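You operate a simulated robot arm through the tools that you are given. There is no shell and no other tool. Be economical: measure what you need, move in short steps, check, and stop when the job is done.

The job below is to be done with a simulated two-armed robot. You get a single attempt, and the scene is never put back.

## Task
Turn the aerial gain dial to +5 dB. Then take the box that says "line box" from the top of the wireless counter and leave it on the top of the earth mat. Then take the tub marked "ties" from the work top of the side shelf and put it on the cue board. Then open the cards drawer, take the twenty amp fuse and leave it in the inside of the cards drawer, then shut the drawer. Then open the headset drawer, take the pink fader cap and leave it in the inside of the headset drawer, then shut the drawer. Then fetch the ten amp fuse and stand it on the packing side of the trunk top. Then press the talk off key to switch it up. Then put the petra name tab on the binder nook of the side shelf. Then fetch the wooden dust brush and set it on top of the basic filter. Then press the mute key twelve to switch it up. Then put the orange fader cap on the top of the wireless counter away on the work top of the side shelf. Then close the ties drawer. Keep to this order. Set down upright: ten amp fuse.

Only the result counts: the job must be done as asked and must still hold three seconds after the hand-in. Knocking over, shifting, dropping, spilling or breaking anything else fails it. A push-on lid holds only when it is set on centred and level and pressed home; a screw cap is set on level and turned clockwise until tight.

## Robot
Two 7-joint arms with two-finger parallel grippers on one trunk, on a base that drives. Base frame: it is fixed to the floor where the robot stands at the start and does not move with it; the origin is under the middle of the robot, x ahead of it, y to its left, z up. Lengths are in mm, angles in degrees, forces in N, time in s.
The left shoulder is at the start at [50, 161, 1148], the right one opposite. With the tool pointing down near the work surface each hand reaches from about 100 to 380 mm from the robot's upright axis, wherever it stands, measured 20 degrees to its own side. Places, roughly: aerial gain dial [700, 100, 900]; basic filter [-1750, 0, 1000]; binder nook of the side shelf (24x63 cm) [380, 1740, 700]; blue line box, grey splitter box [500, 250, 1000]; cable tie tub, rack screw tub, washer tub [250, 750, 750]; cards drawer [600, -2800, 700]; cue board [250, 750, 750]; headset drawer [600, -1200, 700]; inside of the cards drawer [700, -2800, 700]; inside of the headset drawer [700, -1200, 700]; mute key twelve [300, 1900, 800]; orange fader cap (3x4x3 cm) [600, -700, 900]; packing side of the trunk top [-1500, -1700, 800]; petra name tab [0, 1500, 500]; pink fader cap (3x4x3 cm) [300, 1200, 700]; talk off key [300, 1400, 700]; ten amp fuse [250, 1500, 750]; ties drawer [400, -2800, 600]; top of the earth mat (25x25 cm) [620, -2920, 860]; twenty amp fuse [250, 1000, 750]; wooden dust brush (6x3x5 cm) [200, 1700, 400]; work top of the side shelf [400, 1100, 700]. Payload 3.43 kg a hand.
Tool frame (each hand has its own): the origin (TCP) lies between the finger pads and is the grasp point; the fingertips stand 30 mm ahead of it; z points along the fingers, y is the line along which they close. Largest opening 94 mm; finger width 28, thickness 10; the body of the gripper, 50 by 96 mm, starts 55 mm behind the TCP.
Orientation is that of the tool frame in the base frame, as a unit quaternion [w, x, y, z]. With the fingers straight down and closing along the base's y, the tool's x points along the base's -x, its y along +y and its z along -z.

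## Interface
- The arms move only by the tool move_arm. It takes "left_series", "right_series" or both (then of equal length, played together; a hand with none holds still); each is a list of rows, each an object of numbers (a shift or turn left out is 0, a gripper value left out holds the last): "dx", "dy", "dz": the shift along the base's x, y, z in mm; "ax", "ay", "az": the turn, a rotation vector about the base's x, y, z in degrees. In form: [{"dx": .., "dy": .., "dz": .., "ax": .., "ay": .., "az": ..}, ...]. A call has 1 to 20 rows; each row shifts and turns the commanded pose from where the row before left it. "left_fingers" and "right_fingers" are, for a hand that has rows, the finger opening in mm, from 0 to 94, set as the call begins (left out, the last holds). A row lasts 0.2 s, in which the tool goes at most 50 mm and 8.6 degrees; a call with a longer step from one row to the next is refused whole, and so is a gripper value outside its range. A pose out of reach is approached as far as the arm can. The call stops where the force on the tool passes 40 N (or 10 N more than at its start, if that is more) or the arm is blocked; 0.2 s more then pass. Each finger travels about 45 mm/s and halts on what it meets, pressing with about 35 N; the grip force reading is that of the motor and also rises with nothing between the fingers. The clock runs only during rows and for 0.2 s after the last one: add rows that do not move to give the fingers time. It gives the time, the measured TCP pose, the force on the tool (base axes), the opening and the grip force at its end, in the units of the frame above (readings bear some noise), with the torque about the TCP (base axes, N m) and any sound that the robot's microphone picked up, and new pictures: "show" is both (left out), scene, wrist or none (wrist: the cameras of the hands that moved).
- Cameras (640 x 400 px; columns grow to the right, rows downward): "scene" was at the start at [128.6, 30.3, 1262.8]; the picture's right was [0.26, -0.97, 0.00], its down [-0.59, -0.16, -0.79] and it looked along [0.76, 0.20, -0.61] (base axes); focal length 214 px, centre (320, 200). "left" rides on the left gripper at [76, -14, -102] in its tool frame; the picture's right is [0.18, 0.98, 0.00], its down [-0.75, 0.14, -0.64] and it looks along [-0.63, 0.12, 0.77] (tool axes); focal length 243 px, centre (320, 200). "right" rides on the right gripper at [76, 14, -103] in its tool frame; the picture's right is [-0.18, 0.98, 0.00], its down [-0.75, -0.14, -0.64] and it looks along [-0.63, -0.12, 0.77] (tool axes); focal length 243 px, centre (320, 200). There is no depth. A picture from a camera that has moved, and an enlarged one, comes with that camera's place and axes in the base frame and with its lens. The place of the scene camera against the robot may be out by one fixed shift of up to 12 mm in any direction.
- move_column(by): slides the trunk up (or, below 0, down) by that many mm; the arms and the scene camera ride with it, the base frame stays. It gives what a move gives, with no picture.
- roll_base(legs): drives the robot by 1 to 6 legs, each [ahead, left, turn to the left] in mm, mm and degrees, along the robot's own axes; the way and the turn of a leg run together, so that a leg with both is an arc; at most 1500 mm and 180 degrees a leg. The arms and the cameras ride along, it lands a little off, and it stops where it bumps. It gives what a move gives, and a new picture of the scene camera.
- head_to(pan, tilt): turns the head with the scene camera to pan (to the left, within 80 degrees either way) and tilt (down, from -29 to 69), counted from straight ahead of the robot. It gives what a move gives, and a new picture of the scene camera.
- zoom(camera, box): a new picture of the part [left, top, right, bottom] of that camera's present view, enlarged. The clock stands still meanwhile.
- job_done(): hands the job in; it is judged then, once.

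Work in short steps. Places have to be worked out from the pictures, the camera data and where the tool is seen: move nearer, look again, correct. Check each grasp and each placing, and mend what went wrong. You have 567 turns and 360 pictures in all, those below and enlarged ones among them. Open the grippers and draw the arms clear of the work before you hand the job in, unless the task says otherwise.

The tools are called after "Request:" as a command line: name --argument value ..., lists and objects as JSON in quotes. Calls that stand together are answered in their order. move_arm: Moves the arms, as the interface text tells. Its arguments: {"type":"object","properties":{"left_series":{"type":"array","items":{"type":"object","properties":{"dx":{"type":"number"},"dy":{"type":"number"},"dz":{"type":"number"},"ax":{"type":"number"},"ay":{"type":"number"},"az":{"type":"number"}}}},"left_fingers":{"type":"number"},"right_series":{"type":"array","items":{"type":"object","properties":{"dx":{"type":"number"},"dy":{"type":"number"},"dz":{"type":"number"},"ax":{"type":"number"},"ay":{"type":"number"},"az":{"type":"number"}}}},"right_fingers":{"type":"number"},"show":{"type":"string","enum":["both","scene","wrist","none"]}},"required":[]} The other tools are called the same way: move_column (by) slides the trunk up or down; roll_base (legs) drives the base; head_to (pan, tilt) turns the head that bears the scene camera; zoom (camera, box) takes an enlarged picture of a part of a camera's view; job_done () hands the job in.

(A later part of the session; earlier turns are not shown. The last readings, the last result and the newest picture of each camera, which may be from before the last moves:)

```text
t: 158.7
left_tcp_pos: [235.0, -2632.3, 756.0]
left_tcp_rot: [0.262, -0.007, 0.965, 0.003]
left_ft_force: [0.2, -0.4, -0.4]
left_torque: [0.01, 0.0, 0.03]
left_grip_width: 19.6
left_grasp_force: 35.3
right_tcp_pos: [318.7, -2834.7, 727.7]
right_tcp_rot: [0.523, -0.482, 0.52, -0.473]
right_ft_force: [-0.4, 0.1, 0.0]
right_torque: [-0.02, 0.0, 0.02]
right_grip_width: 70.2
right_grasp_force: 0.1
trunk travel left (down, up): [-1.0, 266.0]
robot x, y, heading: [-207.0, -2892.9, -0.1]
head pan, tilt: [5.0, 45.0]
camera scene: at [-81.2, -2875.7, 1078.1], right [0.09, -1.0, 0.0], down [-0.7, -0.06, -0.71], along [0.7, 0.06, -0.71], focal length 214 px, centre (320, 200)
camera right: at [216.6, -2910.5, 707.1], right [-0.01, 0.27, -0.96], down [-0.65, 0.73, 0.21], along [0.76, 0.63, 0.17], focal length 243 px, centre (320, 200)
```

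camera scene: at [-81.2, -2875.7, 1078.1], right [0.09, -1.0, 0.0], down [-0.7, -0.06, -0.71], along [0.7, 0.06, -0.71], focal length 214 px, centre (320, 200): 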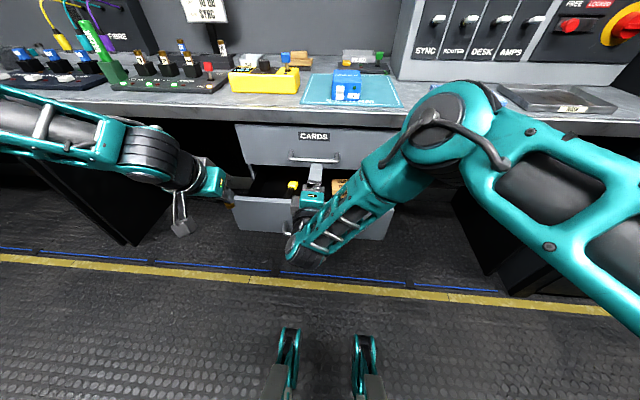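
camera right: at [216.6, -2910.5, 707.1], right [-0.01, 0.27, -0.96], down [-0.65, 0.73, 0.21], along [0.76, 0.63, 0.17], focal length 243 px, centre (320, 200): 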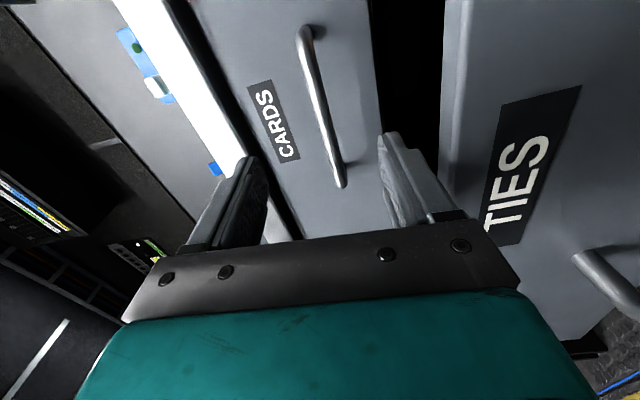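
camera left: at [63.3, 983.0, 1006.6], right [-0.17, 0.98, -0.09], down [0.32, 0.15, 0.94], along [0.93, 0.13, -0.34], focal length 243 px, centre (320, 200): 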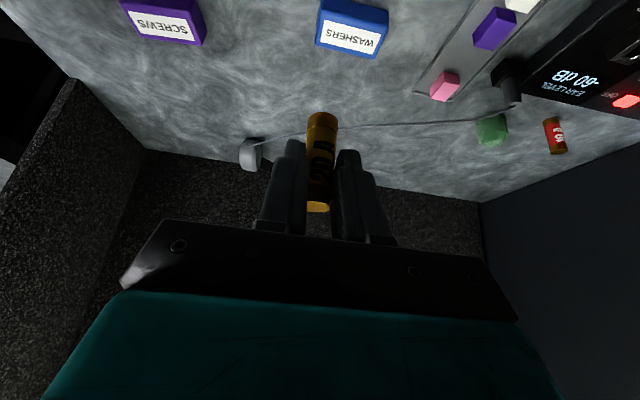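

The bar lines up (z≈724). I advance with the fingers around it.

Request:
move_arm --right_series '[{"dx": 20, "dy": 2, "dz": -4}, {"dx": 20, "dy": 2}, {"dx": 20}, {"dx": 10}, {"dx": 5}, {}]' --show "wrist"

```text
t: 160.1
left_tcp_pos: [234.2, -2632.2, 756.4]
left_tcp_rot: [0.263, -0.007, 0.965, 0.003]
left_ft_force: [-0.3, 0.5, 0.5]
left_torque: [0.0, -0.03, -0.01]
left_grip_width: 19.5
left_grasp_force: 35.1
right_tcp_pos: [389.7, -2825.8, 731.6]
right_tcp_rot: [0.519, -0.483, 0.523, -0.474]
right_ft_force: [0.0, -0.1, 0.2]
right_torque: [-0.01, 0.01, 0.03]
right_grip_width: 70.0
right_grasp_force: 0.1
right hand out of reach, approached as far as the arm can: row 3, 5
trunk travel left (down, up): [-1.0, 266.0]
robot x, y, heading: [-207.2, -2893.4, 0.2]
head pan, tilt: [5.0, 45.0]
camera right: at [288.2, -2900.8, 711.2], right [-0.01, 0.27, -0.96], down [-0.64, 0.73, 0.21], along [0.76, 0.62, 0.16], focal length 243 px, centre (320, 200)
```

right: 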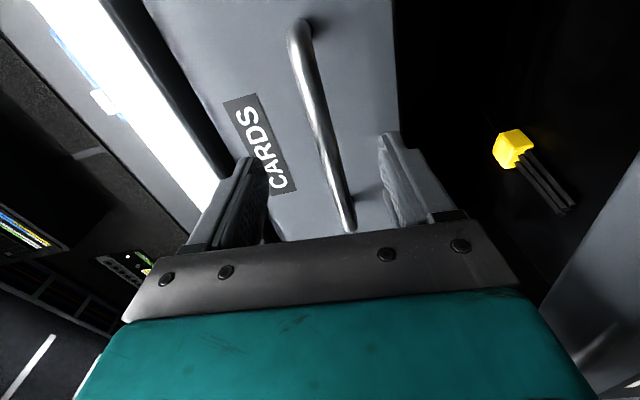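

Out of reach by a little; I draw the hand back and roll the base 80 mm ahead.

Request:
move_arm --right_series '[{"dx": -30, "dz": -3}, {"dx": -30, "dz": -3}, {"dx": -20}]' --show "none"

Request:
roll_base --legs '[[80, 0, 0]]'

Request:
move_arm --right_series '[{}, {}]' --show "wrist"

```text
t: 160.9
left_tcp_pos: [234.0, -2633.1, 756.6]
left_tcp_rot: [0.262, -0.006, 0.965, 0.002]
left_ft_force: [-0.6, -0.7, 0.5]
left_torque: [-0.02, 0.02, 0.0]
left_grip_width: 19.4
left_grasp_force: 35.2
right_tcp_pos: [311.6, -2822.8, 725.5]
right_tcp_rot: [0.521, -0.483, 0.52, -0.474]
right_ft_force: [-0.3, -0.5, -0.2]
right_torque: [-0.02, -0.03, -0.03]
right_grip_width: 69.7
right_grasp_force: 0.0
trunk travel left (down, up): [-1.0, 266.0]
robot x, y, heading: [-205.0, -2892.4, 0.3]
head pan, tilt: [5.0, 45.0]
```

```text
t: 162.0
left_tcp_pos: [315.7, -2632.4, 757.0]
left_tcp_rot: [0.263, -0.006, 0.965, 0.002]
left_ft_force: [-0.3, -0.3, -0.2]
left_torque: [0.02, 0.01, 0.0]
left_grip_width: 19.2
left_grasp_force: 34.6
right_tcp_pos: [392.6, -2824.0, 725.7]
right_tcp_rot: [0.522, -0.483, 0.52, -0.474]
right_ft_force: [0.3, 0.3, 0.0]
right_torque: [0.01, -0.01, 0.02]
right_grip_width: 70.1
right_grasp_force: 0.0
trunk travel left (down, up): [-1.0, 266.0]
robot x, y, heading: [-126.3, -2889.6, 0.1]
head pan, tilt: [5.0, 45.0]
camera scene: at [-0.6, -2875.5, 1078.0], right [0.09, -1.0, 0.0], down [-0.7, -0.06, -0.71], along [0.7, 0.06, -0.71], focal length 214 px, centre (320, 200)
```

scene: 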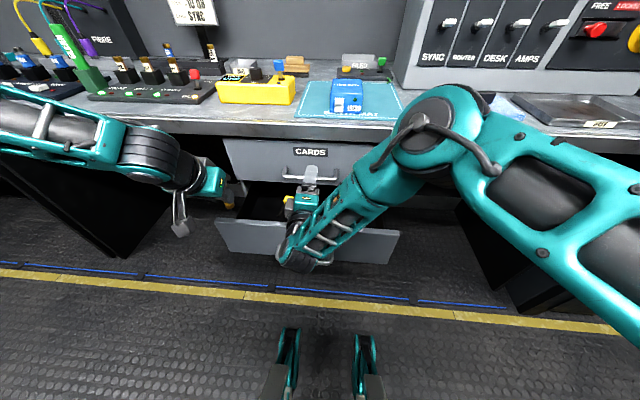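

```text
t: 162.6
left_tcp_pos: [314.7, -2631.7, 756.7]
left_tcp_rot: [0.262, -0.006, 0.965, 0.002]
left_ft_force: [0.5, 0.2, -0.5]
left_torque: [0.03, 0.0, 0.01]
left_grip_width: 19.3
left_grasp_force: 35.8
right_tcp_pos: [393.0, -2822.8, 726.6]
right_tcp_rot: [0.521, -0.483, 0.52, -0.474]
right_ft_force: [-0.3, -0.5, 0.3]
right_torque: [0.02, 0.04, 0.01]
right_grip_width: 69.9
right_grasp_force: 0.1
trunk travel left (down, up): [-1.0, 266.0]
robot x, y, heading: [-125.1, -2889.3, 0.3]
head pan, tilt: [5.0, 45.0]
camera right: at [290.1, -2899.6, 705.4], right [-0.01, 0.27, -0.96], down [-0.65, 0.73, 0.21], along [0.76, 0.63, 0.17], focal length 243 px, centre (320, 200)
```

right: 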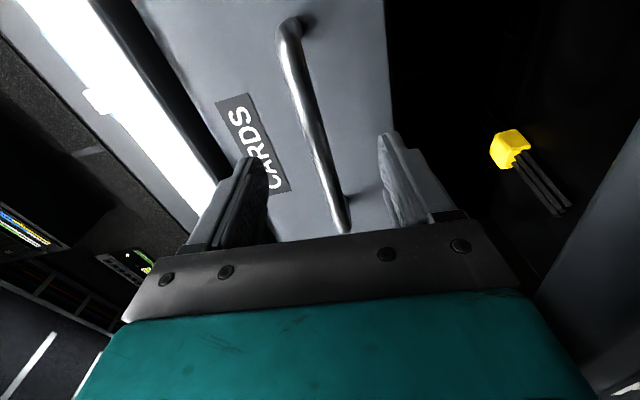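

The bar is at x≈420, z≈722. I advance 17 mm, drop 4, and close on it.

Request:
move_arm --right_series '[{"dx": 9, "dz": -4}, {"dx": 8}, {}]' --show "none"

Request:
move_arm --right_series '[{}, {}, {}, {}, {}]' --right_fingers 0 --show "wrist"

```text
t: 163.4
left_tcp_pos: [314.6, -2632.1, 756.3]
left_tcp_rot: [0.262, -0.006, 0.965, 0.002]
left_ft_force: [0.2, -0.6, -0.9]
left_torque: [-0.02, 0.0, 0.02]
left_grip_width: 19.2
left_grasp_force: 35.1
right_tcp_pos: [410.3, -2823.2, 722.8]
right_tcp_rot: [0.522, -0.482, 0.52, -0.474]
right_ft_force: [0.2, -0.3, 0.0]
right_torque: [-0.01, -0.01, 0.0]
right_grip_width: 69.9
right_grasp_force: 0.0
trunk travel left (down, up): [-1.0, 266.0]
robot x, y, heading: [-127.2, -2896.4, 0.5]
head pan, tilt: [5.0, 45.0]
```

```text
t: 164.6
left_tcp_pos: [314.3, -2633.2, 758.1]
left_tcp_rot: [0.262, -0.006, 0.965, 0.003]
left_ft_force: [0.5, -0.1, -0.3]
left_torque: [0.01, -0.02, 0.01]
left_grip_width: 19.2
left_grasp_force: 34.9
right_tcp_pos: [409.2, -2822.8, 723.9]
right_tcp_rot: [0.523, -0.481, 0.518, -0.476]
right_ft_force: [-1.9, -1.6, 13.6]
right_torque: [-1.17, -0.29, -0.25]
right_grip_width: 14.6
right_grasp_force: 45.6
trunk travel left (down, up): [-1.0, 266.0]
robot x, y, heading: [-124.8, -2891.4, 0.1]
head pan, tilt: [5.0, 45.0]
camera right: at [307.5, -2899.9, 703.6], right [0.0, 0.27, -0.96], down [-0.65, 0.73, 0.2], along [0.76, 0.63, 0.17], focal length 243 px, centre (320, 200)
```

right: 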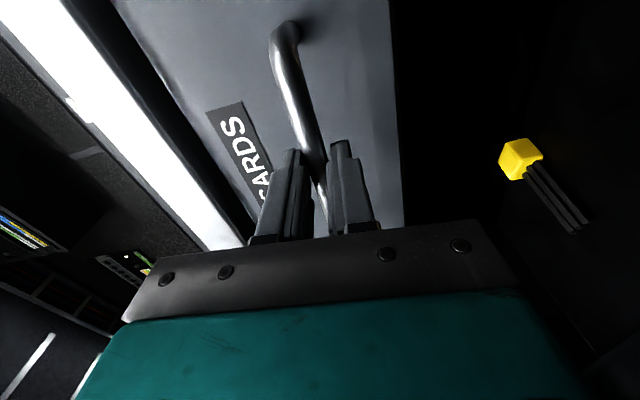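

Gripped. I pull the drawer open by rolling the base back 180 mm with the arm held still.

Request:
roll_base --legs '[[-180, 0, 0]]'

```text
t: 166.1
left_tcp_pos: [133.2, -2631.5, 756.9]
left_tcp_rot: [0.262, -0.01, 0.965, 0.004]
left_ft_force: [-0.2, -0.7, -0.2]
left_torque: [-0.02, -0.02, 0.04]
left_grip_width: 19.3
left_grasp_force: 35.5
right_tcp_pos: [228.4, -2823.3, 724.5]
right_tcp_rot: [0.524, -0.48, 0.518, -0.476]
right_ft_force: [0.8, -13.0, 19.3]
right_torque: [-1.32, -0.35, -0.32]
right_grip_width: 14.8
right_grasp_force: 44.8
trunk travel left (down, up): [-1.0, 266.0]
robot x, y, heading: [-301.7, -2891.7, 0.4]
head pan, tilt: [5.0, 45.0]
camera scene: at [-182.1, -2876.7, 1078.3], right [0.1, -1.0, 0.0], down [-0.7, -0.07, -0.71], along [0.71, 0.07, -0.71], focal length 214 px, centre (320, 200)
```

scene: 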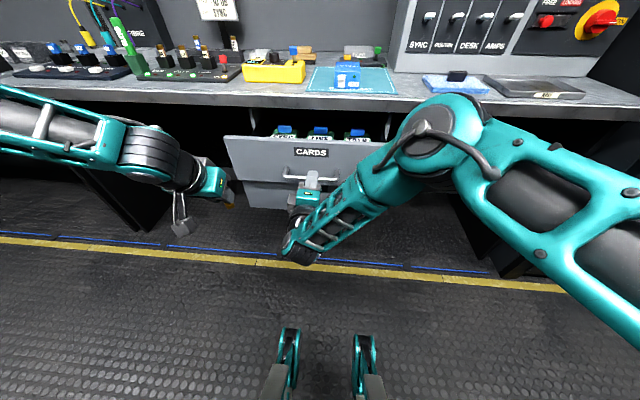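

The drawer is open. I look into it.

Request:
zoom --camera "scene" --box '[210, 100, 430, 220]'

```text
2.91 times, centred on (320, 160) of scene
camera zoom: at [-182.1, -2876.7, 1078.3], right [0.1, -1.0, 0.0], down [-0.7, -0.07, -0.71], along [0.71, 0.07, -0.71], focal length 624 px, centre (320, 316)
```

zoom: 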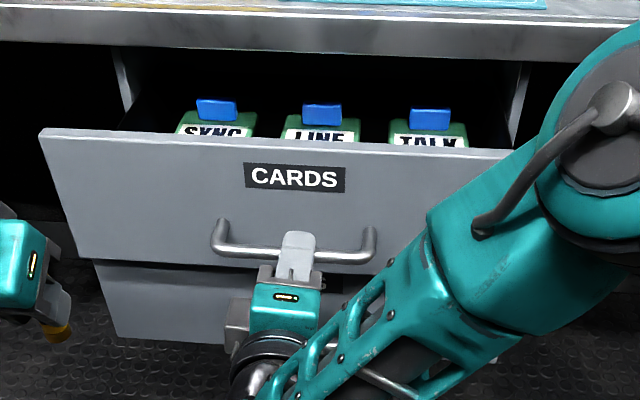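

I release the handle, roll back, and raise the trunk to look inside the drawer.

Request:
move_arm --right_series '[{}, {}, {}]' --right_fingers 70 --show "none"

Request:
roll_base --legs '[[-90, 0, 0]]'

Request:
move_column --by 260

Request:
roll_base --legs '[[160, -230, 0]]'

```text
t: 166.9
left_tcp_pos: [132.8, -2631.7, 756.7]
left_tcp_rot: [0.262, -0.009, 0.965, 0.003]
left_ft_force: [-0.1, -0.6, -0.8]
left_torque: [0.0, 0.01, 0.02]
left_grip_width: 19.1
left_grasp_force: 34.8
right_tcp_pos: [229.6, -2823.3, 723.3]
right_tcp_rot: [0.523, -0.482, 0.518, -0.476]
right_ft_force: [-0.1, -0.3, 0.1]
right_torque: [0.0, 0.0, 0.01]
right_grip_width: 70.0
right_grasp_force: 0.2
trunk travel left (down, up): [-1.0, 266.0]
robot x, y, heading: [-304.7, -2891.5, 0.6]
head pan, tilt: [5.0, 45.0]
```

```text
t: 168.0
left_tcp_pos: [43.3, -2630.6, 756.2]
left_tcp_rot: [0.262, -0.01, 0.965, 0.004]
left_ft_force: [-0.3, -0.7, -0.8]
left_torque: [0.02, 0.0, 0.02]
left_grip_width: 19.5
left_grasp_force: 35.4
right_tcp_pos: [140.0, -2822.9, 723.2]
right_tcp_rot: [0.523, -0.482, 0.517, -0.476]
right_ft_force: [-0.7, 0.0, 0.0]
right_torque: [-0.01, 0.0, -0.03]
right_grip_width: 70.5
right_grasp_force: 0.1
trunk travel left (down, up): [-1.0, 266.0]
robot x, y, heading: [-397.6, -2896.2, 0.5]
head pan, tilt: [5.0, 45.0]
camera scene: at [-271.0, -2876.6, 1078.1], right [0.1, -1.0, 0.0], down [-0.7, -0.07, -0.71], along [0.7, 0.07, -0.71], focal length 214 px, centre (320, 200)
```

scene: 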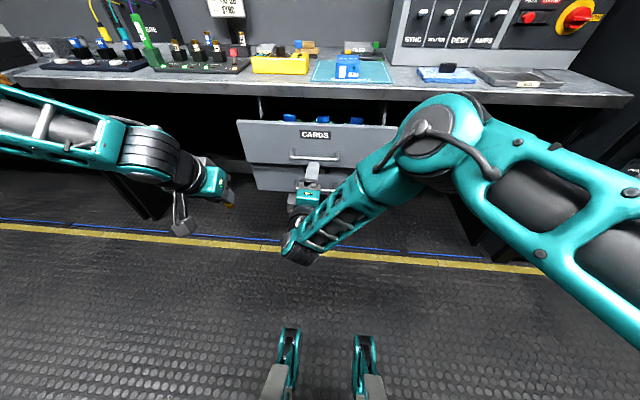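

```text
t: 170.7
left_tcp_pos: [44.0, -2630.4, 1016.5]
left_tcp_rot: [0.262, -0.009, 0.965, 0.003]
left_ft_force: [0.0, 0.1, -0.7]
left_torque: [0.0, -0.01, 0.0]
left_grip_width: 19.6
left_grasp_force: 35.0
right_tcp_pos: [139.1, -2823.7, 983.5]
right_tcp_rot: [0.524, -0.482, 0.518, -0.475]
right_ft_force: [-0.6, 0.9, 0.3]
right_torque: [0.0, 0.0, -0.02]
right_grip_width: 70.0
right_grasp_force: 0.1
trunk travel left (down, up): [-261.0, 6.0]
robot x, y, heading: [-396.9, -2891.2, 0.4]
head pan, tilt: [5.0, 45.0]
```

```text
t: 172.7
left_tcp_pos: [207.8, -2866.1, 1017.5]
left_tcp_rot: [0.262, -0.007, 0.965, 0.003]
left_ft_force: [-0.4, 0.7, 0.2]
left_torque: [0.03, 0.02, 0.01]
left_grip_width: 19.2
left_grasp_force: 35.1
right_tcp_pos: [304.1, -3058.9, 983.6]
right_tcp_rot: [0.523, -0.48, 0.519, -0.476]
right_ft_force: [-0.2, -0.1, 0.6]
right_torque: [-0.02, -0.01, 0.0]
right_grip_width: 70.0
right_grasp_force: 0.0
trunk travel left (down, up): [-261.0, 6.0]
robot x, y, heading: [-231.7, -3128.3, 0.2]
head pan, tilt: [5.0, 45.0]
camera scene: at [-106.8, -3110.9, 1338.0], right [0.09, -1.0, 0.0], down [-0.7, -0.06, -0.71], along [0.7, 0.06, -0.71], focal length 214 px, centre (320, 200)
```

scene: 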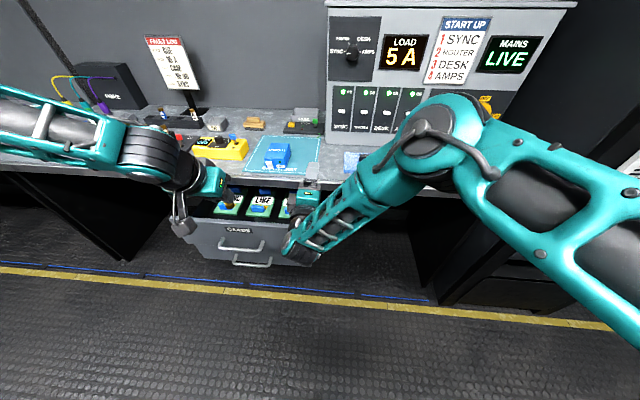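

Request:
move_arm --left_series '[{"dx": 5}]' --show "wrist"

Request:
zoom --camera "scene" --box '[170, 160, 340, 280]'

```text
t: 173.1
left_tcp_pos: [214.7, -2866.8, 1016.9]
left_tcp_rot: [0.262, -0.007, 0.965, 0.003]
left_ft_force: [0.2, -0.3, -0.2]
left_torque: [0.01, 0.0, 0.02]
left_grip_width: 19.4
left_grasp_force: 35.4
right_tcp_pos: [303.5, -3058.2, 984.1]
right_tcp_rot: [0.522, -0.48, 0.519, -0.478]
right_ft_force: [-0.4, 1.3, 0.0]
right_torque: [-0.01, 0.01, 0.0]
right_grip_width: 69.8
right_grasp_force: 0.0
trunk travel left (down, up): [-261.0, 6.0]
robot x, y, heading: [-234.9, -3123.9, 0.2]
head pan, tilt: [5.0, 45.0]
camera left: at [96.7, -2882.1, 1066.6], right [-0.17, 0.98, -0.09], down [0.32, 0.14, 0.94], along [0.93, 0.13, -0.34], focal length 243 px, centre (320, 200)
```

left: 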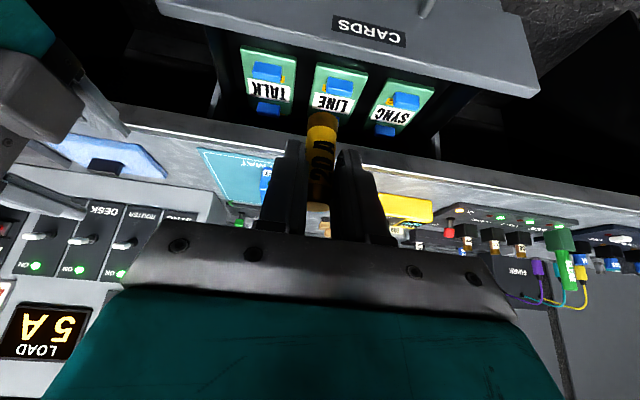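

```text
3.33 times, centred on (255, 220) of scene
camera zoom: at [-107.0, -3110.6, 1338.0], right [0.09, -1.0, 0.0], down [-0.7, -0.06, -0.71], along [0.7, 0.06, -0.71], focal length 715 px, centre (537, 133)
```

zoom: 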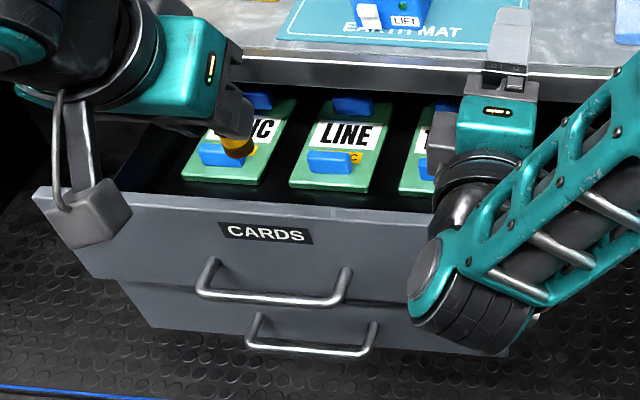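

Cards lie in the drawer from x≈385 back; there's a free strip between the front panel (x≈283–300) and them. I'll stand the fuse there; first I swing the left hand about the vertical by −90° so its body won't foul the front panel.

Request:
move_arm --left_series '[{"az": -8.5, "dy": 5}, {"az": -8.5, "dy": 5}, {"az": -8.5, "dy": 5}, {"az": -8.5, "dy": 5}, {"az": -8.5, "dy": 5}, {"az": -8.5, "dy": 5}, {"az": -8.5, "dy": 5}, {"az": -8.5, "dy": 5}, {"az": -8.5}, {"az": -8.5}]' --show "both"

```text
t: 175.3
left_tcp_pos: [212.9, -2827.5, 1017.4]
left_tcp_rot: [0.196, 0.646, 0.716, -0.176]
left_ft_force: [0.3, 1.1, -0.9]
left_torque: [-0.01, 0.0, -0.01]
left_grip_width: 19.4
left_grasp_force: 34.6
right_tcp_pos: [304.4, -3059.1, 983.2]
right_tcp_rot: [0.522, -0.481, 0.519, -0.477]
right_ft_force: [0.0, -0.4, -0.2]
right_torque: [-0.03, 0.0, 0.02]
right_grip_width: 70.0
right_grasp_force: 0.1
trunk travel left (down, up): [-261.0, 6.0]
robot x, y, heading: [-236.3, -3124.2, 0.3]
head pan, tilt: [5.0, 45.0]
camera scene: at [-106.9, -3110.4, 1338.0], right [0.09, -1.0, 0.0], down [-0.7, -0.06, -0.71], along [0.7, 0.06, -0.71], focal length 214 px, centre (320, 200)
camera left: at [187.9, -2710.5, 1066.8], right [0.96, 0.26, -0.09], down [0.17, -0.31, 0.94], along [0.21, -0.92, -0.34], focal length 243 px, centre (320, 200)
```

scene: 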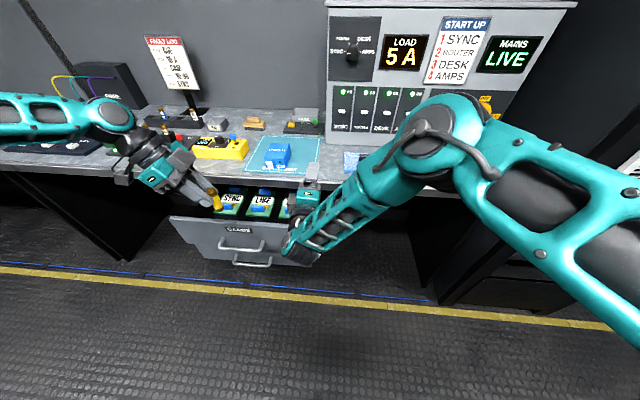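
left: 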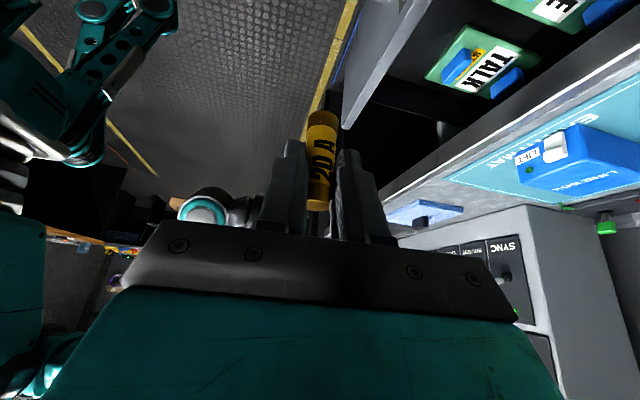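

Fuse is vertical. Before lowering, I lift the right hand well up and outward, then roll 110 mm ahead.

Request:
move_arm --right_series '[{"dz": 30, "dx": -15, "dy": -25}, {"dz": 30, "dx": -15, "dy": -25}, {"dz": 30, "dx": -15, "dy": -25}, {"dz": 30, "dx": -15, "dy": -25}, {"dz": 30, "dx": -15, "dy": -25}, {"dz": 30, "dx": -15, "dy": -25}]' --show "none"

Request:
roll_base --legs '[[110, 0, 0]]'

Request:
move_arm --left_series '[{"dx": 15, "dy": 5}, {"dx": 15, "dy": 5}, {}]' --show "wrist"

```text
t: 176.7
left_tcp_pos: [212.1, -2826.0, 1017.7]
left_tcp_rot: [0.195, 0.646, 0.717, -0.175]
left_ft_force: [1.1, -0.3, -0.5]
left_torque: [0.03, -0.01, 0.0]
left_grip_width: 19.1
left_grasp_force: 35.1
right_tcp_pos: [210.5, -3207.6, 1164.6]
right_tcp_rot: [0.523, -0.48, 0.52, -0.476]
right_ft_force: [0.5, 0.4, -0.4]
right_torque: [-0.02, -0.02, 0.02]
right_grip_width: 69.8
right_grasp_force: 0.2
trunk travel left (down, up): [-261.0, 6.0]
robot x, y, heading: [-233.5, -3122.2, 0.1]
head pan, tilt: [5.0, 45.0]
```

```text
t: 177.8
left_tcp_pos: [320.8, -2827.2, 1016.7]
left_tcp_rot: [0.194, 0.648, 0.715, -0.176]
left_ft_force: [0.3, -0.7, -0.4]
left_torque: [-0.01, 0.04, 0.02]
left_grip_width: 19.4
left_grasp_force: 34.7
right_tcp_pos: [318.2, -3206.9, 1162.7]
right_tcp_rot: [0.522, -0.48, 0.519, -0.477]
right_ft_force: [0.1, 0.1, -0.6]
right_torque: [0.02, -0.01, -0.02]
right_grip_width: 70.1
right_grasp_force: 0.0
trunk travel left (down, up): [-261.0, 6.0]
robot x, y, heading: [-124.2, -3125.6, -0.2]
head pan, tilt: [5.0, 45.0]
camera scene: at [0.6, -3110.4, 1337.9], right [0.09, -1.0, 0.0], down [-0.7, -0.06, -0.71], along [0.7, 0.06, -0.71], focal length 214 px, centre (320, 200)
```

scene: 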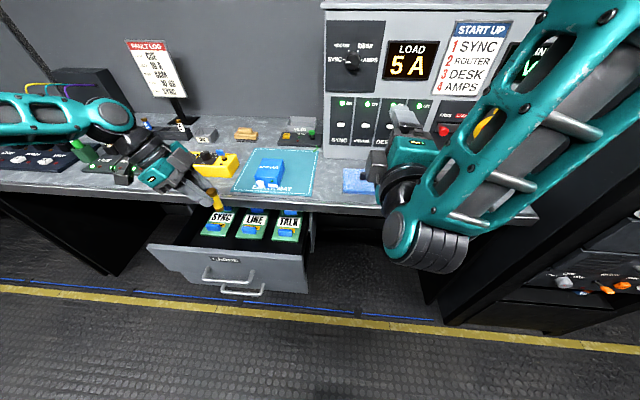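

```text
t: 178.6
left_tcp_pos: [350.1, -2817.1, 1015.9]
left_tcp_rot: [0.195, 0.647, 0.715, -0.177]
left_ft_force: [0.6, 0.6, -1.0]
left_torque: [-0.02, -0.02, 0.02]
left_grip_width: 19.0
left_grasp_force: 34.8
right_tcp_pos: [318.9, -3207.6, 1163.2]
right_tcp_rot: [0.522, -0.48, 0.519, -0.477]
right_ft_force: [-0.9, 0.2, 0.1]
right_torque: [-0.01, 0.05, 0.0]
right_grip_width: 70.1
right_grasp_force: 0.0
trunk travel left (down, up): [-261.0, 6.0]
robot x, y, heading: [-126.6, -3125.1, 0.2]
head pan, tilt: [5.0, 45.0]
camera left: at [324.9, -2700.8, 1066.4], right [0.96, 0.26, -0.09], down [0.17, -0.31, 0.94], along [0.21, -0.92, -0.34], focal length 243 px, centre (320, 200)
```

left: 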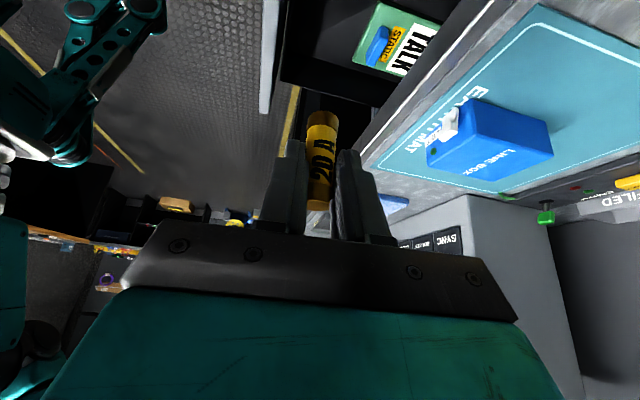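

The front panel is at x 288–311. I shift 16 mm farther in and lower 200 mm with the trunk.

Request:
move_arm --left_series '[{"dx": 16, "dy": 3}, {}]' --show "none"

Request:
move_column --by -190

Request:
zoom --camera "left" --box '[0, 0, 640, 400]'

Request:
zoom --camera "scene" --box '[50, 60, 400, 300]'

```text
t: 179.2
left_tcp_pos: [367.8, -2813.4, 1017.4]
left_tcp_rot: [0.195, 0.647, 0.716, -0.176]
left_ft_force: [-0.4, 0.1, -0.7]
left_torque: [0.02, 0.02, -0.04]
left_grip_width: 19.5
left_grasp_force: 34.7
right_tcp_pos: [317.9, -3207.4, 1164.9]
right_tcp_rot: [0.522, -0.48, 0.519, -0.478]
right_ft_force: [-0.1, 0.7, 0.0]
right_torque: [-0.02, -0.03, -0.02]
right_grip_width: 70.2
right_grasp_force: 0.1
trunk travel left (down, up): [-261.0, 6.0]
robot x, y, heading: [-125.0, -3121.0, 0.2]
head pan, tilt: [5.0, 45.0]
```

```text
t: 181.3
left_tcp_pos: [366.5, -2812.8, 826.9]
left_tcp_rot: [0.195, 0.647, 0.716, -0.176]
left_ft_force: [-0.4, -0.1, -0.6]
left_torque: [-0.02, -0.01, 0.03]
left_grip_width: 19.4
left_grasp_force: 34.9
right_tcp_pos: [319.2, -3208.1, 972.9]
right_tcp_rot: [0.522, -0.479, 0.52, -0.478]
right_ft_force: [1.1, 0.6, 0.7]
right_torque: [0.0, -0.02, 0.01]
right_grip_width: 69.8
right_grasp_force: 0.1
trunk travel left (down, up): [-71.0, 196.0]
robot x, y, heading: [-129.4, -3130.3, -0.0]
head pan, tilt: [5.0, 45.0]
```

```text
1.00 times, centred on (320, 200) of left
camera zoom: at [341.0, -2697.3, 876.7], right [0.96, 0.26, -0.09], down [0.17, -0.31, 0.94], along [0.21, -0.92, -0.34], focal length 243 px, centre (320, 200)
```

zoom: 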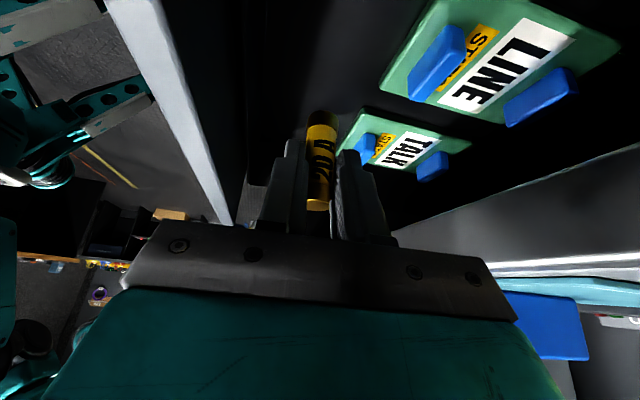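

```text
1.67 times, centred on (225, 180) of scene
camera zoom: at [-0.5, -3110.4, 1148.1], right [0.09, -1.0, 0.0], down [-0.7, -0.06, -0.71], along [0.7, 0.06, -0.71], focal length 358 px, centre (478, 233)
```

zoom: 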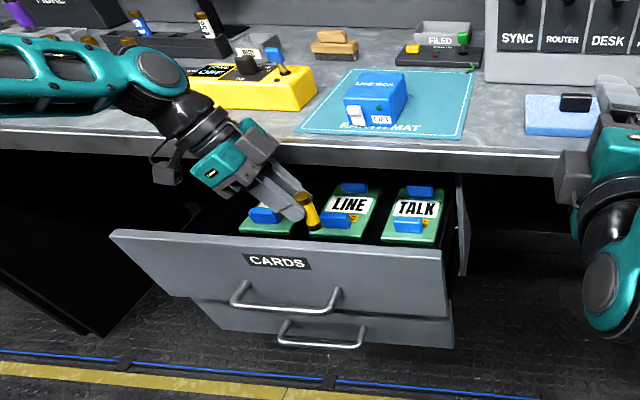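

Clear all around: fuse at x≈366, cards from x≈411. I lower further in small steps.

Request:
move_column --by -45

Request:
move_arm --left_series '[{"dz": -5}, {"dz": -5}, {"dz": -5}, {}]' --show "wrist"

```text
t: 182.2
left_tcp_pos: [366.4, -2814.0, 780.9]
left_tcp_rot: [0.194, 0.647, 0.716, -0.175]
left_ft_force: [0.4, 1.0, -1.0]
left_torque: [-0.03, -0.01, 0.0]
left_grip_width: 19.4
left_grasp_force: 35.3
right_tcp_pos: [319.0, -3208.1, 929.3]
right_tcp_rot: [0.522, -0.48, 0.519, -0.477]
right_ft_force: [-0.3, -0.5, 0.1]
right_torque: [-0.01, 0.01, 0.01]
right_grip_width: 70.2
right_grasp_force: 0.0
trunk travel left (down, up): [-26.0, 241.0]
robot x, y, heading: [-125.9, -3121.8, 0.1]
head pan, tilt: [5.0, 45.0]
```

```text
t: 183.2
left_tcp_pos: [367.5, -2813.0, 766.7]
left_tcp_rot: [0.195, 0.648, 0.715, -0.176]
left_ft_force: [0.1, -0.6, 0.3]
left_torque: [0.04, 0.02, 0.05]
left_grip_width: 19.4
left_grasp_force: 34.7
right_tcp_pos: [318.2, -3208.0, 928.8]
right_tcp_rot: [0.522, -0.48, 0.519, -0.477]
right_ft_force: [-0.2, 0.9, 0.4]
right_torque: [-0.01, 0.01, -0.02]
right_grip_width: 70.0
right_grasp_force: 0.0
trunk travel left (down, up): [-26.0, 241.0]
robot x, y, heading: [-128.6, -3127.4, 0.3]
head pan, tilt: [5.0, 45.0]
camera left: at [341.2, -2696.6, 816.0], right [0.96, 0.26, -0.09], down [0.17, -0.31, 0.94], along [0.21, -0.92, -0.34], focal length 243 px, centre (320, 200)
```

left: 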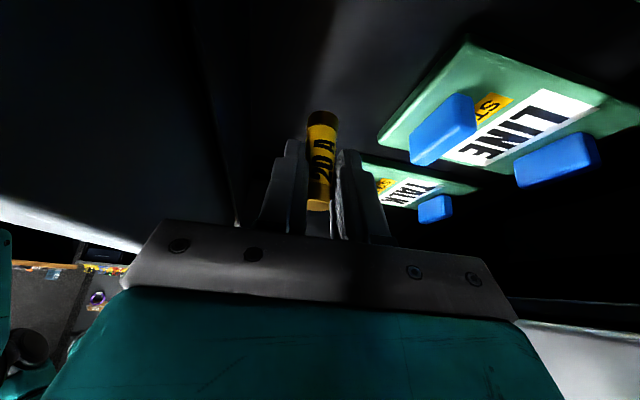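

Request:
move_arm --left_series '[{"dz": -5}, {"dz": -5}, {"dz": -4}, {"dz": -4}, {"dz": -4}, {}]' --show "none"

```text
t: 184.6
left_tcp_pos: [365.7, -2812.9, 745.3]
left_tcp_rot: [0.195, 0.647, 0.715, -0.176]
left_ft_force: [0.2, -1.0, -0.8]
left_torque: [-0.01, 0.0, -0.01]
left_grip_width: 19.5
left_grasp_force: 35.6
right_tcp_pos: [318.8, -3207.8, 927.9]
right_tcp_rot: [0.522, -0.48, 0.519, -0.477]
right_ft_force: [-1.1, 0.1, 0.1]
right_torque: [0.04, -0.02, 0.01]
right_grip_width: 70.3
right_grasp_force: 0.0
trunk travel left (down, up): [-26.0, 241.0]
robot x, y, heading: [-128.2, -3127.8, 0.0]
head pan, tilt: [5.0, 45.0]
```

Request:
move_arm --left_series '[{"dz": -4}, {"dz": -4}, {"dz": -4}, {"dz": -4}, {"dz": -4}, {}]' --show "wrist"

```text
t: 186.0
left_tcp_pos: [367.4, -2815.8, 728.0]
left_tcp_rot: [0.197, 0.649, 0.714, -0.173]
left_ft_force: [1.0, 0.4, 26.3]
left_torque: [-0.55, -0.05, 0.02]
left_grip_width: 19.6
left_grasp_force: 35.2
right_tcp_pos: [315.5, -3207.8, 929.8]
right_tcp_rot: [0.523, -0.479, 0.519, -0.477]
right_ft_force: [0.2, -0.3, 0.3]
right_torque: [0.01, -0.02, -0.02]
right_grip_width: 70.1
right_grasp_force: 0.1
trunk travel left (down, up): [-26.0, 241.0]
robot x, y, heading: [-128.8, -3126.3, 0.2]
head pan, tilt: [5.0, 45.0]
camera left: at [341.5, -2699.3, 778.0], right [0.96, 0.26, -0.09], down [0.17, -0.31, 0.94], along [0.21, -0.92, -0.34], focal length 243 px, centre (320, 200)
```

left: 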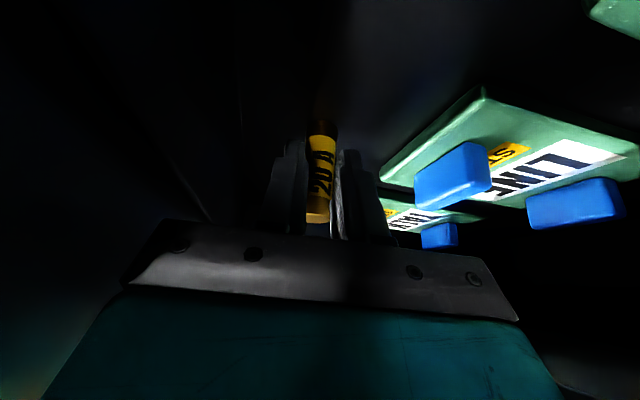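

The fuse bottom touches the drawer floor (≈z 671). I ease up 2 mm, open, and lift off.

Request:
move_arm --left_series '[{"dz": 3}, {}]' --show "none"

Request:
move_arm --left_series '[{}, {}, {"dz": 15}, {"dz": 20}, {"dz": 25}, {"dz": 30}]' --left_fingers 40 --show "wrist"

```text
t: 186.6
left_tcp_pos: [366.1, -2814.1, 728.9]
left_tcp_rot: [0.195, 0.648, 0.715, -0.176]
left_ft_force: [0.0, -5.4, 14.6]
left_torque: [-0.65, -0.13, -0.04]
left_grip_width: 19.4
left_grasp_force: 35.2
right_tcp_pos: [316.4, -3208.4, 929.4]
right_tcp_rot: [0.523, -0.478, 0.52, -0.477]
right_ft_force: [0.1, -0.3, 0.3]
right_torque: [0.0, -0.01, 0.01]
right_grip_width: 70.0
right_grasp_force: 0.0
trunk travel left (down, up): [-26.0, 241.0]
robot x, y, heading: [-124.1, -3125.8, -0.0]
head pan, tilt: [5.0, 45.0]
```

```text
t: 188.0
left_tcp_pos: [365.5, -2813.2, 817.3]
left_tcp_rot: [0.194, 0.648, 0.715, -0.176]
left_ft_force: [-0.6, 0.1, 0.5]
left_torque: [0.0, -0.01, -0.03]
left_grip_width: 40.3
left_grasp_force: 0.0
right_tcp_pos: [319.6, -3208.3, 929.0]
right_tcp_rot: [0.522, -0.481, 0.519, -0.477]
right_ft_force: [-0.5, 0.9, -0.4]
right_torque: [0.01, -0.01, 0.03]
right_grip_width: 70.1
right_grasp_force: 0.0
trunk travel left (down, up): [-26.0, 241.0]
robot x, y, heading: [-128.5, -3123.6, 0.1]
head pan, tilt: [5.0, 45.0]
camera left: at [340.2, -2697.1, 867.8], right [0.96, 0.26, -0.09], down [0.17, -0.31, 0.94], along [0.21, -0.92, -0.34], focal length 243 px, centre (320, 200)
```

left: 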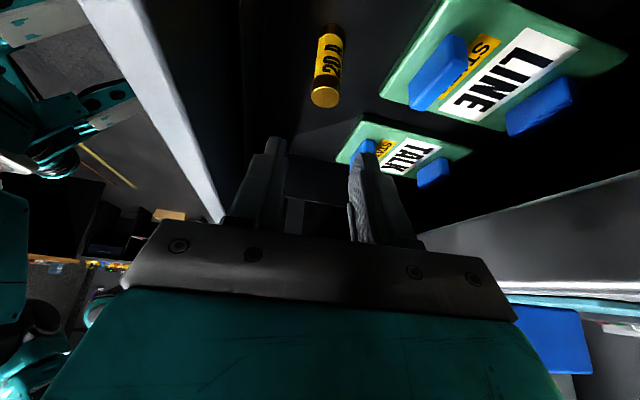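

The fuse stands in the drawer. Now to shut it: I raise the left hand out, back the base off and line the right hand up with the drawer front.

Request:
move_column --by 150

Request:
roll_base --legs '[[-190, 0, 0], [0, 235, 0]]'

Request:
move_arm --right_series '[{"dz": -20, "dx": 5, "dy": 10}, {"dz": -20, "dx": 5, "dy": 10}, {"dz": -20, "dx": 5, "dy": 10}, {"dz": -20, "dx": 5, "dy": 10}, {"dz": -20, "dx": 5, "dy": 10}, {"dz": -20, "dx": 5, "dy": 10}, {"dz": -20, "dx": 5, "dy": 10}, {"dz": -20, "dx": 5, "dy": 10}]' --right_fingers 0 --show "scene"

```text
t: 189.8
left_tcp_pos: [366.3, -2812.8, 967.0]
left_tcp_rot: [0.195, 0.647, 0.715, -0.176]
left_ft_force: [-0.3, 0.6, 0.5]
left_torque: [0.01, -0.02, -0.01]
left_grip_width: 39.9
left_grasp_force: 0.0
right_tcp_pos: [319.0, -3207.6, 1078.9]
right_tcp_rot: [0.522, -0.479, 0.519, -0.477]
right_ft_force: [-1.0, -0.1, -0.1]
right_torque: [0.03, 0.01, 0.0]
right_grip_width: 70.0
right_grasp_force: 0.1
trunk travel left (down, up): [-176.0, 91.0]
robot x, y, heading: [-127.9, -3124.7, -0.0]
head pan, tilt: [5.0, 45.0]
```

```text
t: 192.7
left_tcp_pos: [177.9, -2577.4, 966.3]
left_tcp_rot: [0.195, 0.649, 0.714, -0.176]
left_ft_force: [-0.5, 0.0, -0.6]
left_torque: [-0.05, 0.0, 0.0]
left_grip_width: 40.1
left_grasp_force: 0.0
right_tcp_pos: [130.3, -2971.6, 1079.0]
right_tcp_rot: [0.521, -0.478, 0.521, -0.478]
right_ft_force: [0.7, 0.3, 0.8]
right_torque: [0.0, -0.02, -0.01]
right_grip_width: 70.1
right_grasp_force: 0.0
trunk travel left (down, up): [-176.0, 91.0]
robot x, y, heading: [-312.3, -2887.9, -0.3]
head pan, tilt: [5.0, 45.0]
camera scene: at [-188.8, -2872.9, 1253.0], right [0.09, -1.0, 0.0], down [-0.7, -0.06, -0.71], along [0.7, 0.06, -0.71], focal length 214 px, centre (320, 200)
```

scene: 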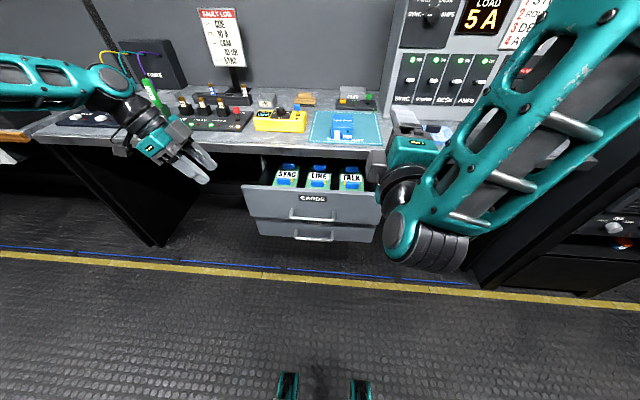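

```text
t: 194.5
left_tcp_pos: [179.0, -2577.2, 967.4]
left_tcp_rot: [0.195, 0.648, 0.715, -0.175]
left_ft_force: [0.3, -0.3, -0.8]
left_torque: [-0.02, -0.01, -0.03]
left_grip_width: 40.0
left_grasp_force: 0.1
right_tcp_pos: [170.8, -2889.2, 920.6]
right_tcp_rot: [0.52, -0.479, 0.521, -0.479]
right_ft_force: [0.9, -0.2, 0.2]
right_torque: [0.0, 0.0, -0.01]
right_grip_width: 0.0
right_grasp_force: 32.8
trunk travel left (down, up): [-176.0, 91.0]
robot x, y, heading: [-315.2, -2891.5, -0.1]
head pan, tilt: [5.0, 45.0]
camera scene: at [-188.8, -2873.2, 1253.1], right [0.09, -1.0, 0.0], down [-0.7, -0.06, -0.71], along [0.7, 0.06, -0.71], focal length 214 px, centre (320, 200)
```

scene: 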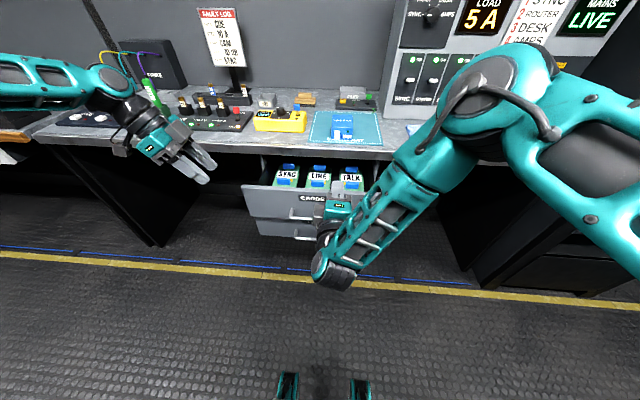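

Request:
move_column --by -152

Request:
move_arm --right_series '[{"dy": 15}, {"dy": 15}, {"dy": 15}, {"dy": 15}]' --show "both"

```text
t: 196.2
left_tcp_pos: [178.3, -2577.9, 815.8]
left_tcp_rot: [0.195, 0.649, 0.714, -0.176]
left_ft_force: [-0.5, 0.4, 0.4]
left_torque: [0.01, 0.0, 0.0]
left_grip_width: 40.1
left_grasp_force: 0.1
right_tcp_pos: [171.0, -2890.0, 769.5]
right_tcp_rot: [0.519, -0.479, 0.521, -0.479]
right_ft_force: [-0.4, 0.0, 0.0]
right_torque: [0.05, 0.01, -0.01]
right_grip_width: 0.1
right_grasp_force: 32.9
trunk travel left (down, up): [-24.0, 243.0]
robot x, y, heading: [-318.4, -2887.7, 0.0]
head pan, tilt: [5.0, 45.0]
```

```text
t: 197.2
left_tcp_pos: [178.5, -2577.1, 816.5]
left_tcp_rot: [0.194, 0.649, 0.714, -0.175]
left_ft_force: [0.2, -0.8, 0.7]
left_torque: [-0.02, -0.02, -0.02]
left_grip_width: 39.8
left_grasp_force: 0.1
right_tcp_pos: [171.7, -2827.1, 769.1]
right_tcp_rot: [0.519, -0.479, 0.522, -0.478]
right_ft_force: [0.5, -0.7, -0.3]
right_torque: [0.04, -0.02, -0.03]
right_grip_width: 0.3
right_grasp_force: 33.3
trunk travel left (down, up): [-24.0, 243.0]
robot x, y, heading: [-311.3, -2889.1, -0.1]
head pan, tilt: [5.0, 45.0]
camera scene: at [-188.7, -2873.5, 1101.0], right [0.09, -1.0, 0.0], down [-0.7, -0.06, -0.71], along [0.7, 0.06, -0.71], focal length 214 px, centre (320, 200)
camera right: at [67.8, -2904.1, 747.6], right [0.0, 0.27, -0.96], down [-0.64, 0.74, 0.21], along [0.77, 0.62, 0.17], focal length 243 px, centre (320, 200)
```

scene: 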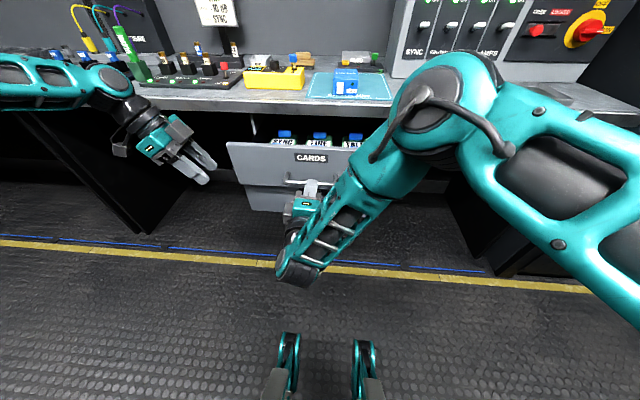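
right: 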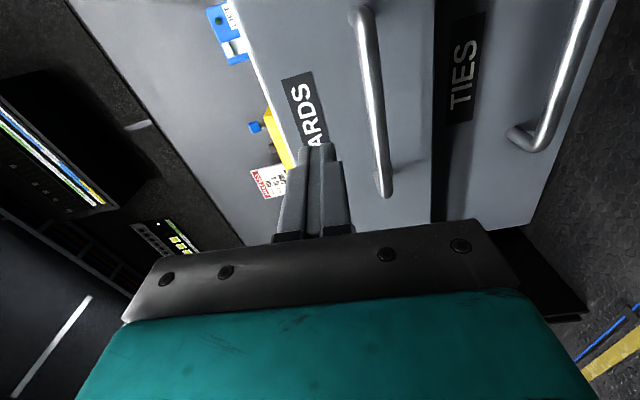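

The closed fingertips aim at the face between label and handle. I pull the arm in while moving the base ahead, so that the arm itself can do a slow push.

Request:
move_arm --right_series '[{"dx": -20}, {"dx": -20}, {"dx": -20}, {"dx": -20}]' --show "none"

Request:
roll_base --legs '[[140, 0, 0]]'

```text
t: 198.2
left_tcp_pos: [179.1, -2577.2, 816.2]
left_tcp_rot: [0.195, 0.648, 0.715, -0.175]
left_ft_force: [0.0, 0.4, -0.3]
left_torque: [0.0, 0.01, -0.01]
left_grip_width: 39.8
left_grasp_force: 0.1
right_tcp_pos: [91.8, -2828.3, 767.8]
right_tcp_rot: [0.52, -0.479, 0.522, -0.478]
right_ft_force: [0.1, 0.3, -0.5]
right_torque: [0.02, -0.01, 0.01]
right_grip_width: 0.2
right_grasp_force: 33.0
trunk travel left (down, up): [-24.0, 243.0]
robot x, y, heading: [-311.5, -2885.3, -0.1]
head pan, tilt: [5.0, 45.0]
```

```text
t: 199.6
left_tcp_pos: [316.1, -2576.1, 815.4]
left_tcp_rot: [0.194, 0.648, 0.716, -0.175]
left_ft_force: [0.5, 0.2, 0.2]
left_torque: [-0.03, 0.01, 0.0]
left_grip_width: 40.0
left_grasp_force: 0.0
right_tcp_pos: [230.2, -2826.4, 769.1]
right_tcp_rot: [0.52, -0.48, 0.521, -0.478]
right_ft_force: [-0.5, 0.5, -0.2]
right_torque: [-0.04, 0.01, -0.01]
right_grip_width: 0.0
right_grasp_force: 33.2
trunk travel left (down, up): [-24.0, 243.0]
robot x, y, heading: [-177.5, -2888.3, 0.1]
head pan, tilt: [5.0, 45.0]
camera scene: at [-50.3, -2873.0, 1101.0], right [0.09, -1.0, 0.0], down [-0.7, -0.06, -0.71], along [0.7, 0.06, -0.71], focal length 214 px, centre (320, 200)
```

scene: 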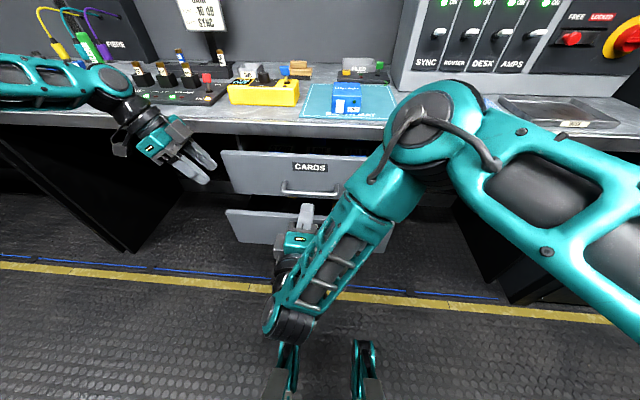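

The drawer front seems already moved inward (the left hand may have brushed it along). I check with the wrist view.

Request:
zoom --camera "right" --box '[0, 0, 640, 400]'

Request:
zoom --camera "scene" --box '[120, 60, 440, 260]'

```text
1.00 times, centred on (320, 200) of right
camera zoom: at [126.8, -2902.5, 747.6], right [0.0, 0.27, -0.96], down [-0.64, 0.74, 0.21], along [0.77, 0.62, 0.17], focal length 243 px, centre (320, 200)
```

zoom: 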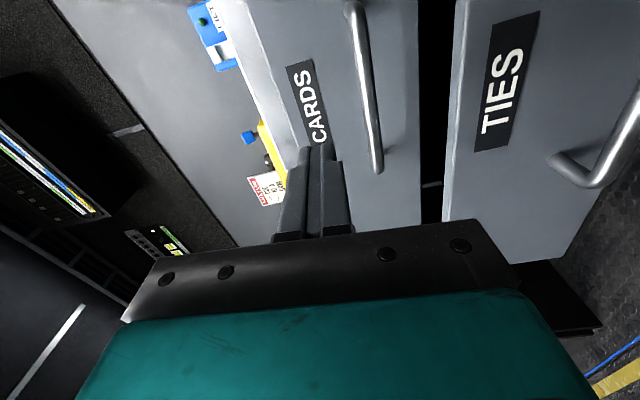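

```text
2.00 times, centred on (280, 160) of scene
camera zoom: at [-50.3, -2873.0, 1101.0], right [0.09, -1.0, 0.0], down [-0.7, -0.06, -0.71], along [0.7, 0.06, -0.71], focal length 429 px, centre (400, 280)
```

zoom: 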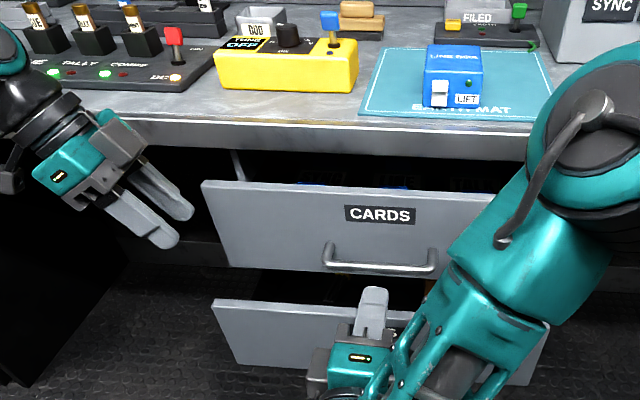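

The left hand had pushed the panel part-way; harmless. I now push slowly with the right fingertips.

Request:
move_arm --right_series '[{"dx": 15}, {"dx": 15}, {"dx": 15}, {"dx": 12}, {"dx": 12}, {"dx": 12}, {"dx": 12}, {"dx": 12}, {"dx": 12}, {"dx": 12}, {"dx": 12}, {"dx": 12}]' --show "scene"

```text
t: 202.2
left_tcp_pos: [316.2, -2575.5, 815.9]
left_tcp_rot: [0.195, 0.647, 0.716, -0.175]
left_ft_force: [0.0, -0.1, -0.1]
left_torque: [-0.01, 0.03, -0.02]
left_grip_width: 40.1
left_grasp_force: 0.1
right_tcp_pos: [383.4, -2827.1, 769.3]
right_tcp_rot: [0.521, -0.479, 0.522, -0.477]
right_ft_force: [-1.0, 0.2, 0.2]
right_torque: [-0.05, 0.0, 0.02]
right_grip_width: 0.1
right_grasp_force: 33.0
trunk travel left (down, up): [-24.0, 243.0]
robot x, y, heading: [-173.5, -2886.5, 0.2]
head pan, tilt: [5.0, 45.0]
camera scene: at [-50.4, -2873.0, 1101.0], right [0.09, -1.0, 0.0], down [-0.7, -0.06, -0.71], along [0.7, 0.06, -0.71], focal length 214 px, centre (320, 200)
```

scene: 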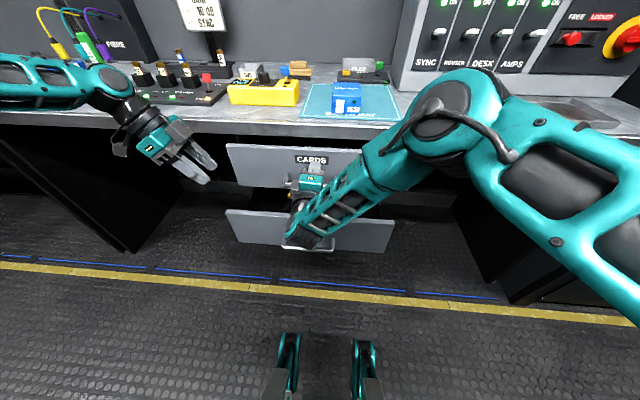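

Nearly closed. I keep pushing.

Request:
move_arm --right_series '[{"dx": 10}, {"dx": 10}, {"dx": 10}, {"dx": 10}, {"dx": 10}]' --show "none"

```text
t: 203.3
left_tcp_pos: [315.5, -2575.5, 814.7]
left_tcp_rot: [0.195, 0.647, 0.716, -0.175]
left_ft_force: [0.0, -1.0, 0.0]
left_torque: [-0.03, 0.0, 0.02]
left_grip_width: 40.2
left_grasp_force: 0.2
right_tcp_pos: [434.1, -2827.1, 767.8]
right_tcp_rot: [0.52, -0.479, 0.521, -0.477]
right_ft_force: [-0.3, -0.5, -0.2]
right_torque: [0.02, 0.01, 0.01]
right_grip_width: 0.2
right_grasp_force: 33.2
trunk travel left (down, up): [-24.0, 243.0]
robot x, y, heading: [-173.9, -2890.2, 0.3]
head pan, tilt: [5.0, 45.0]
```

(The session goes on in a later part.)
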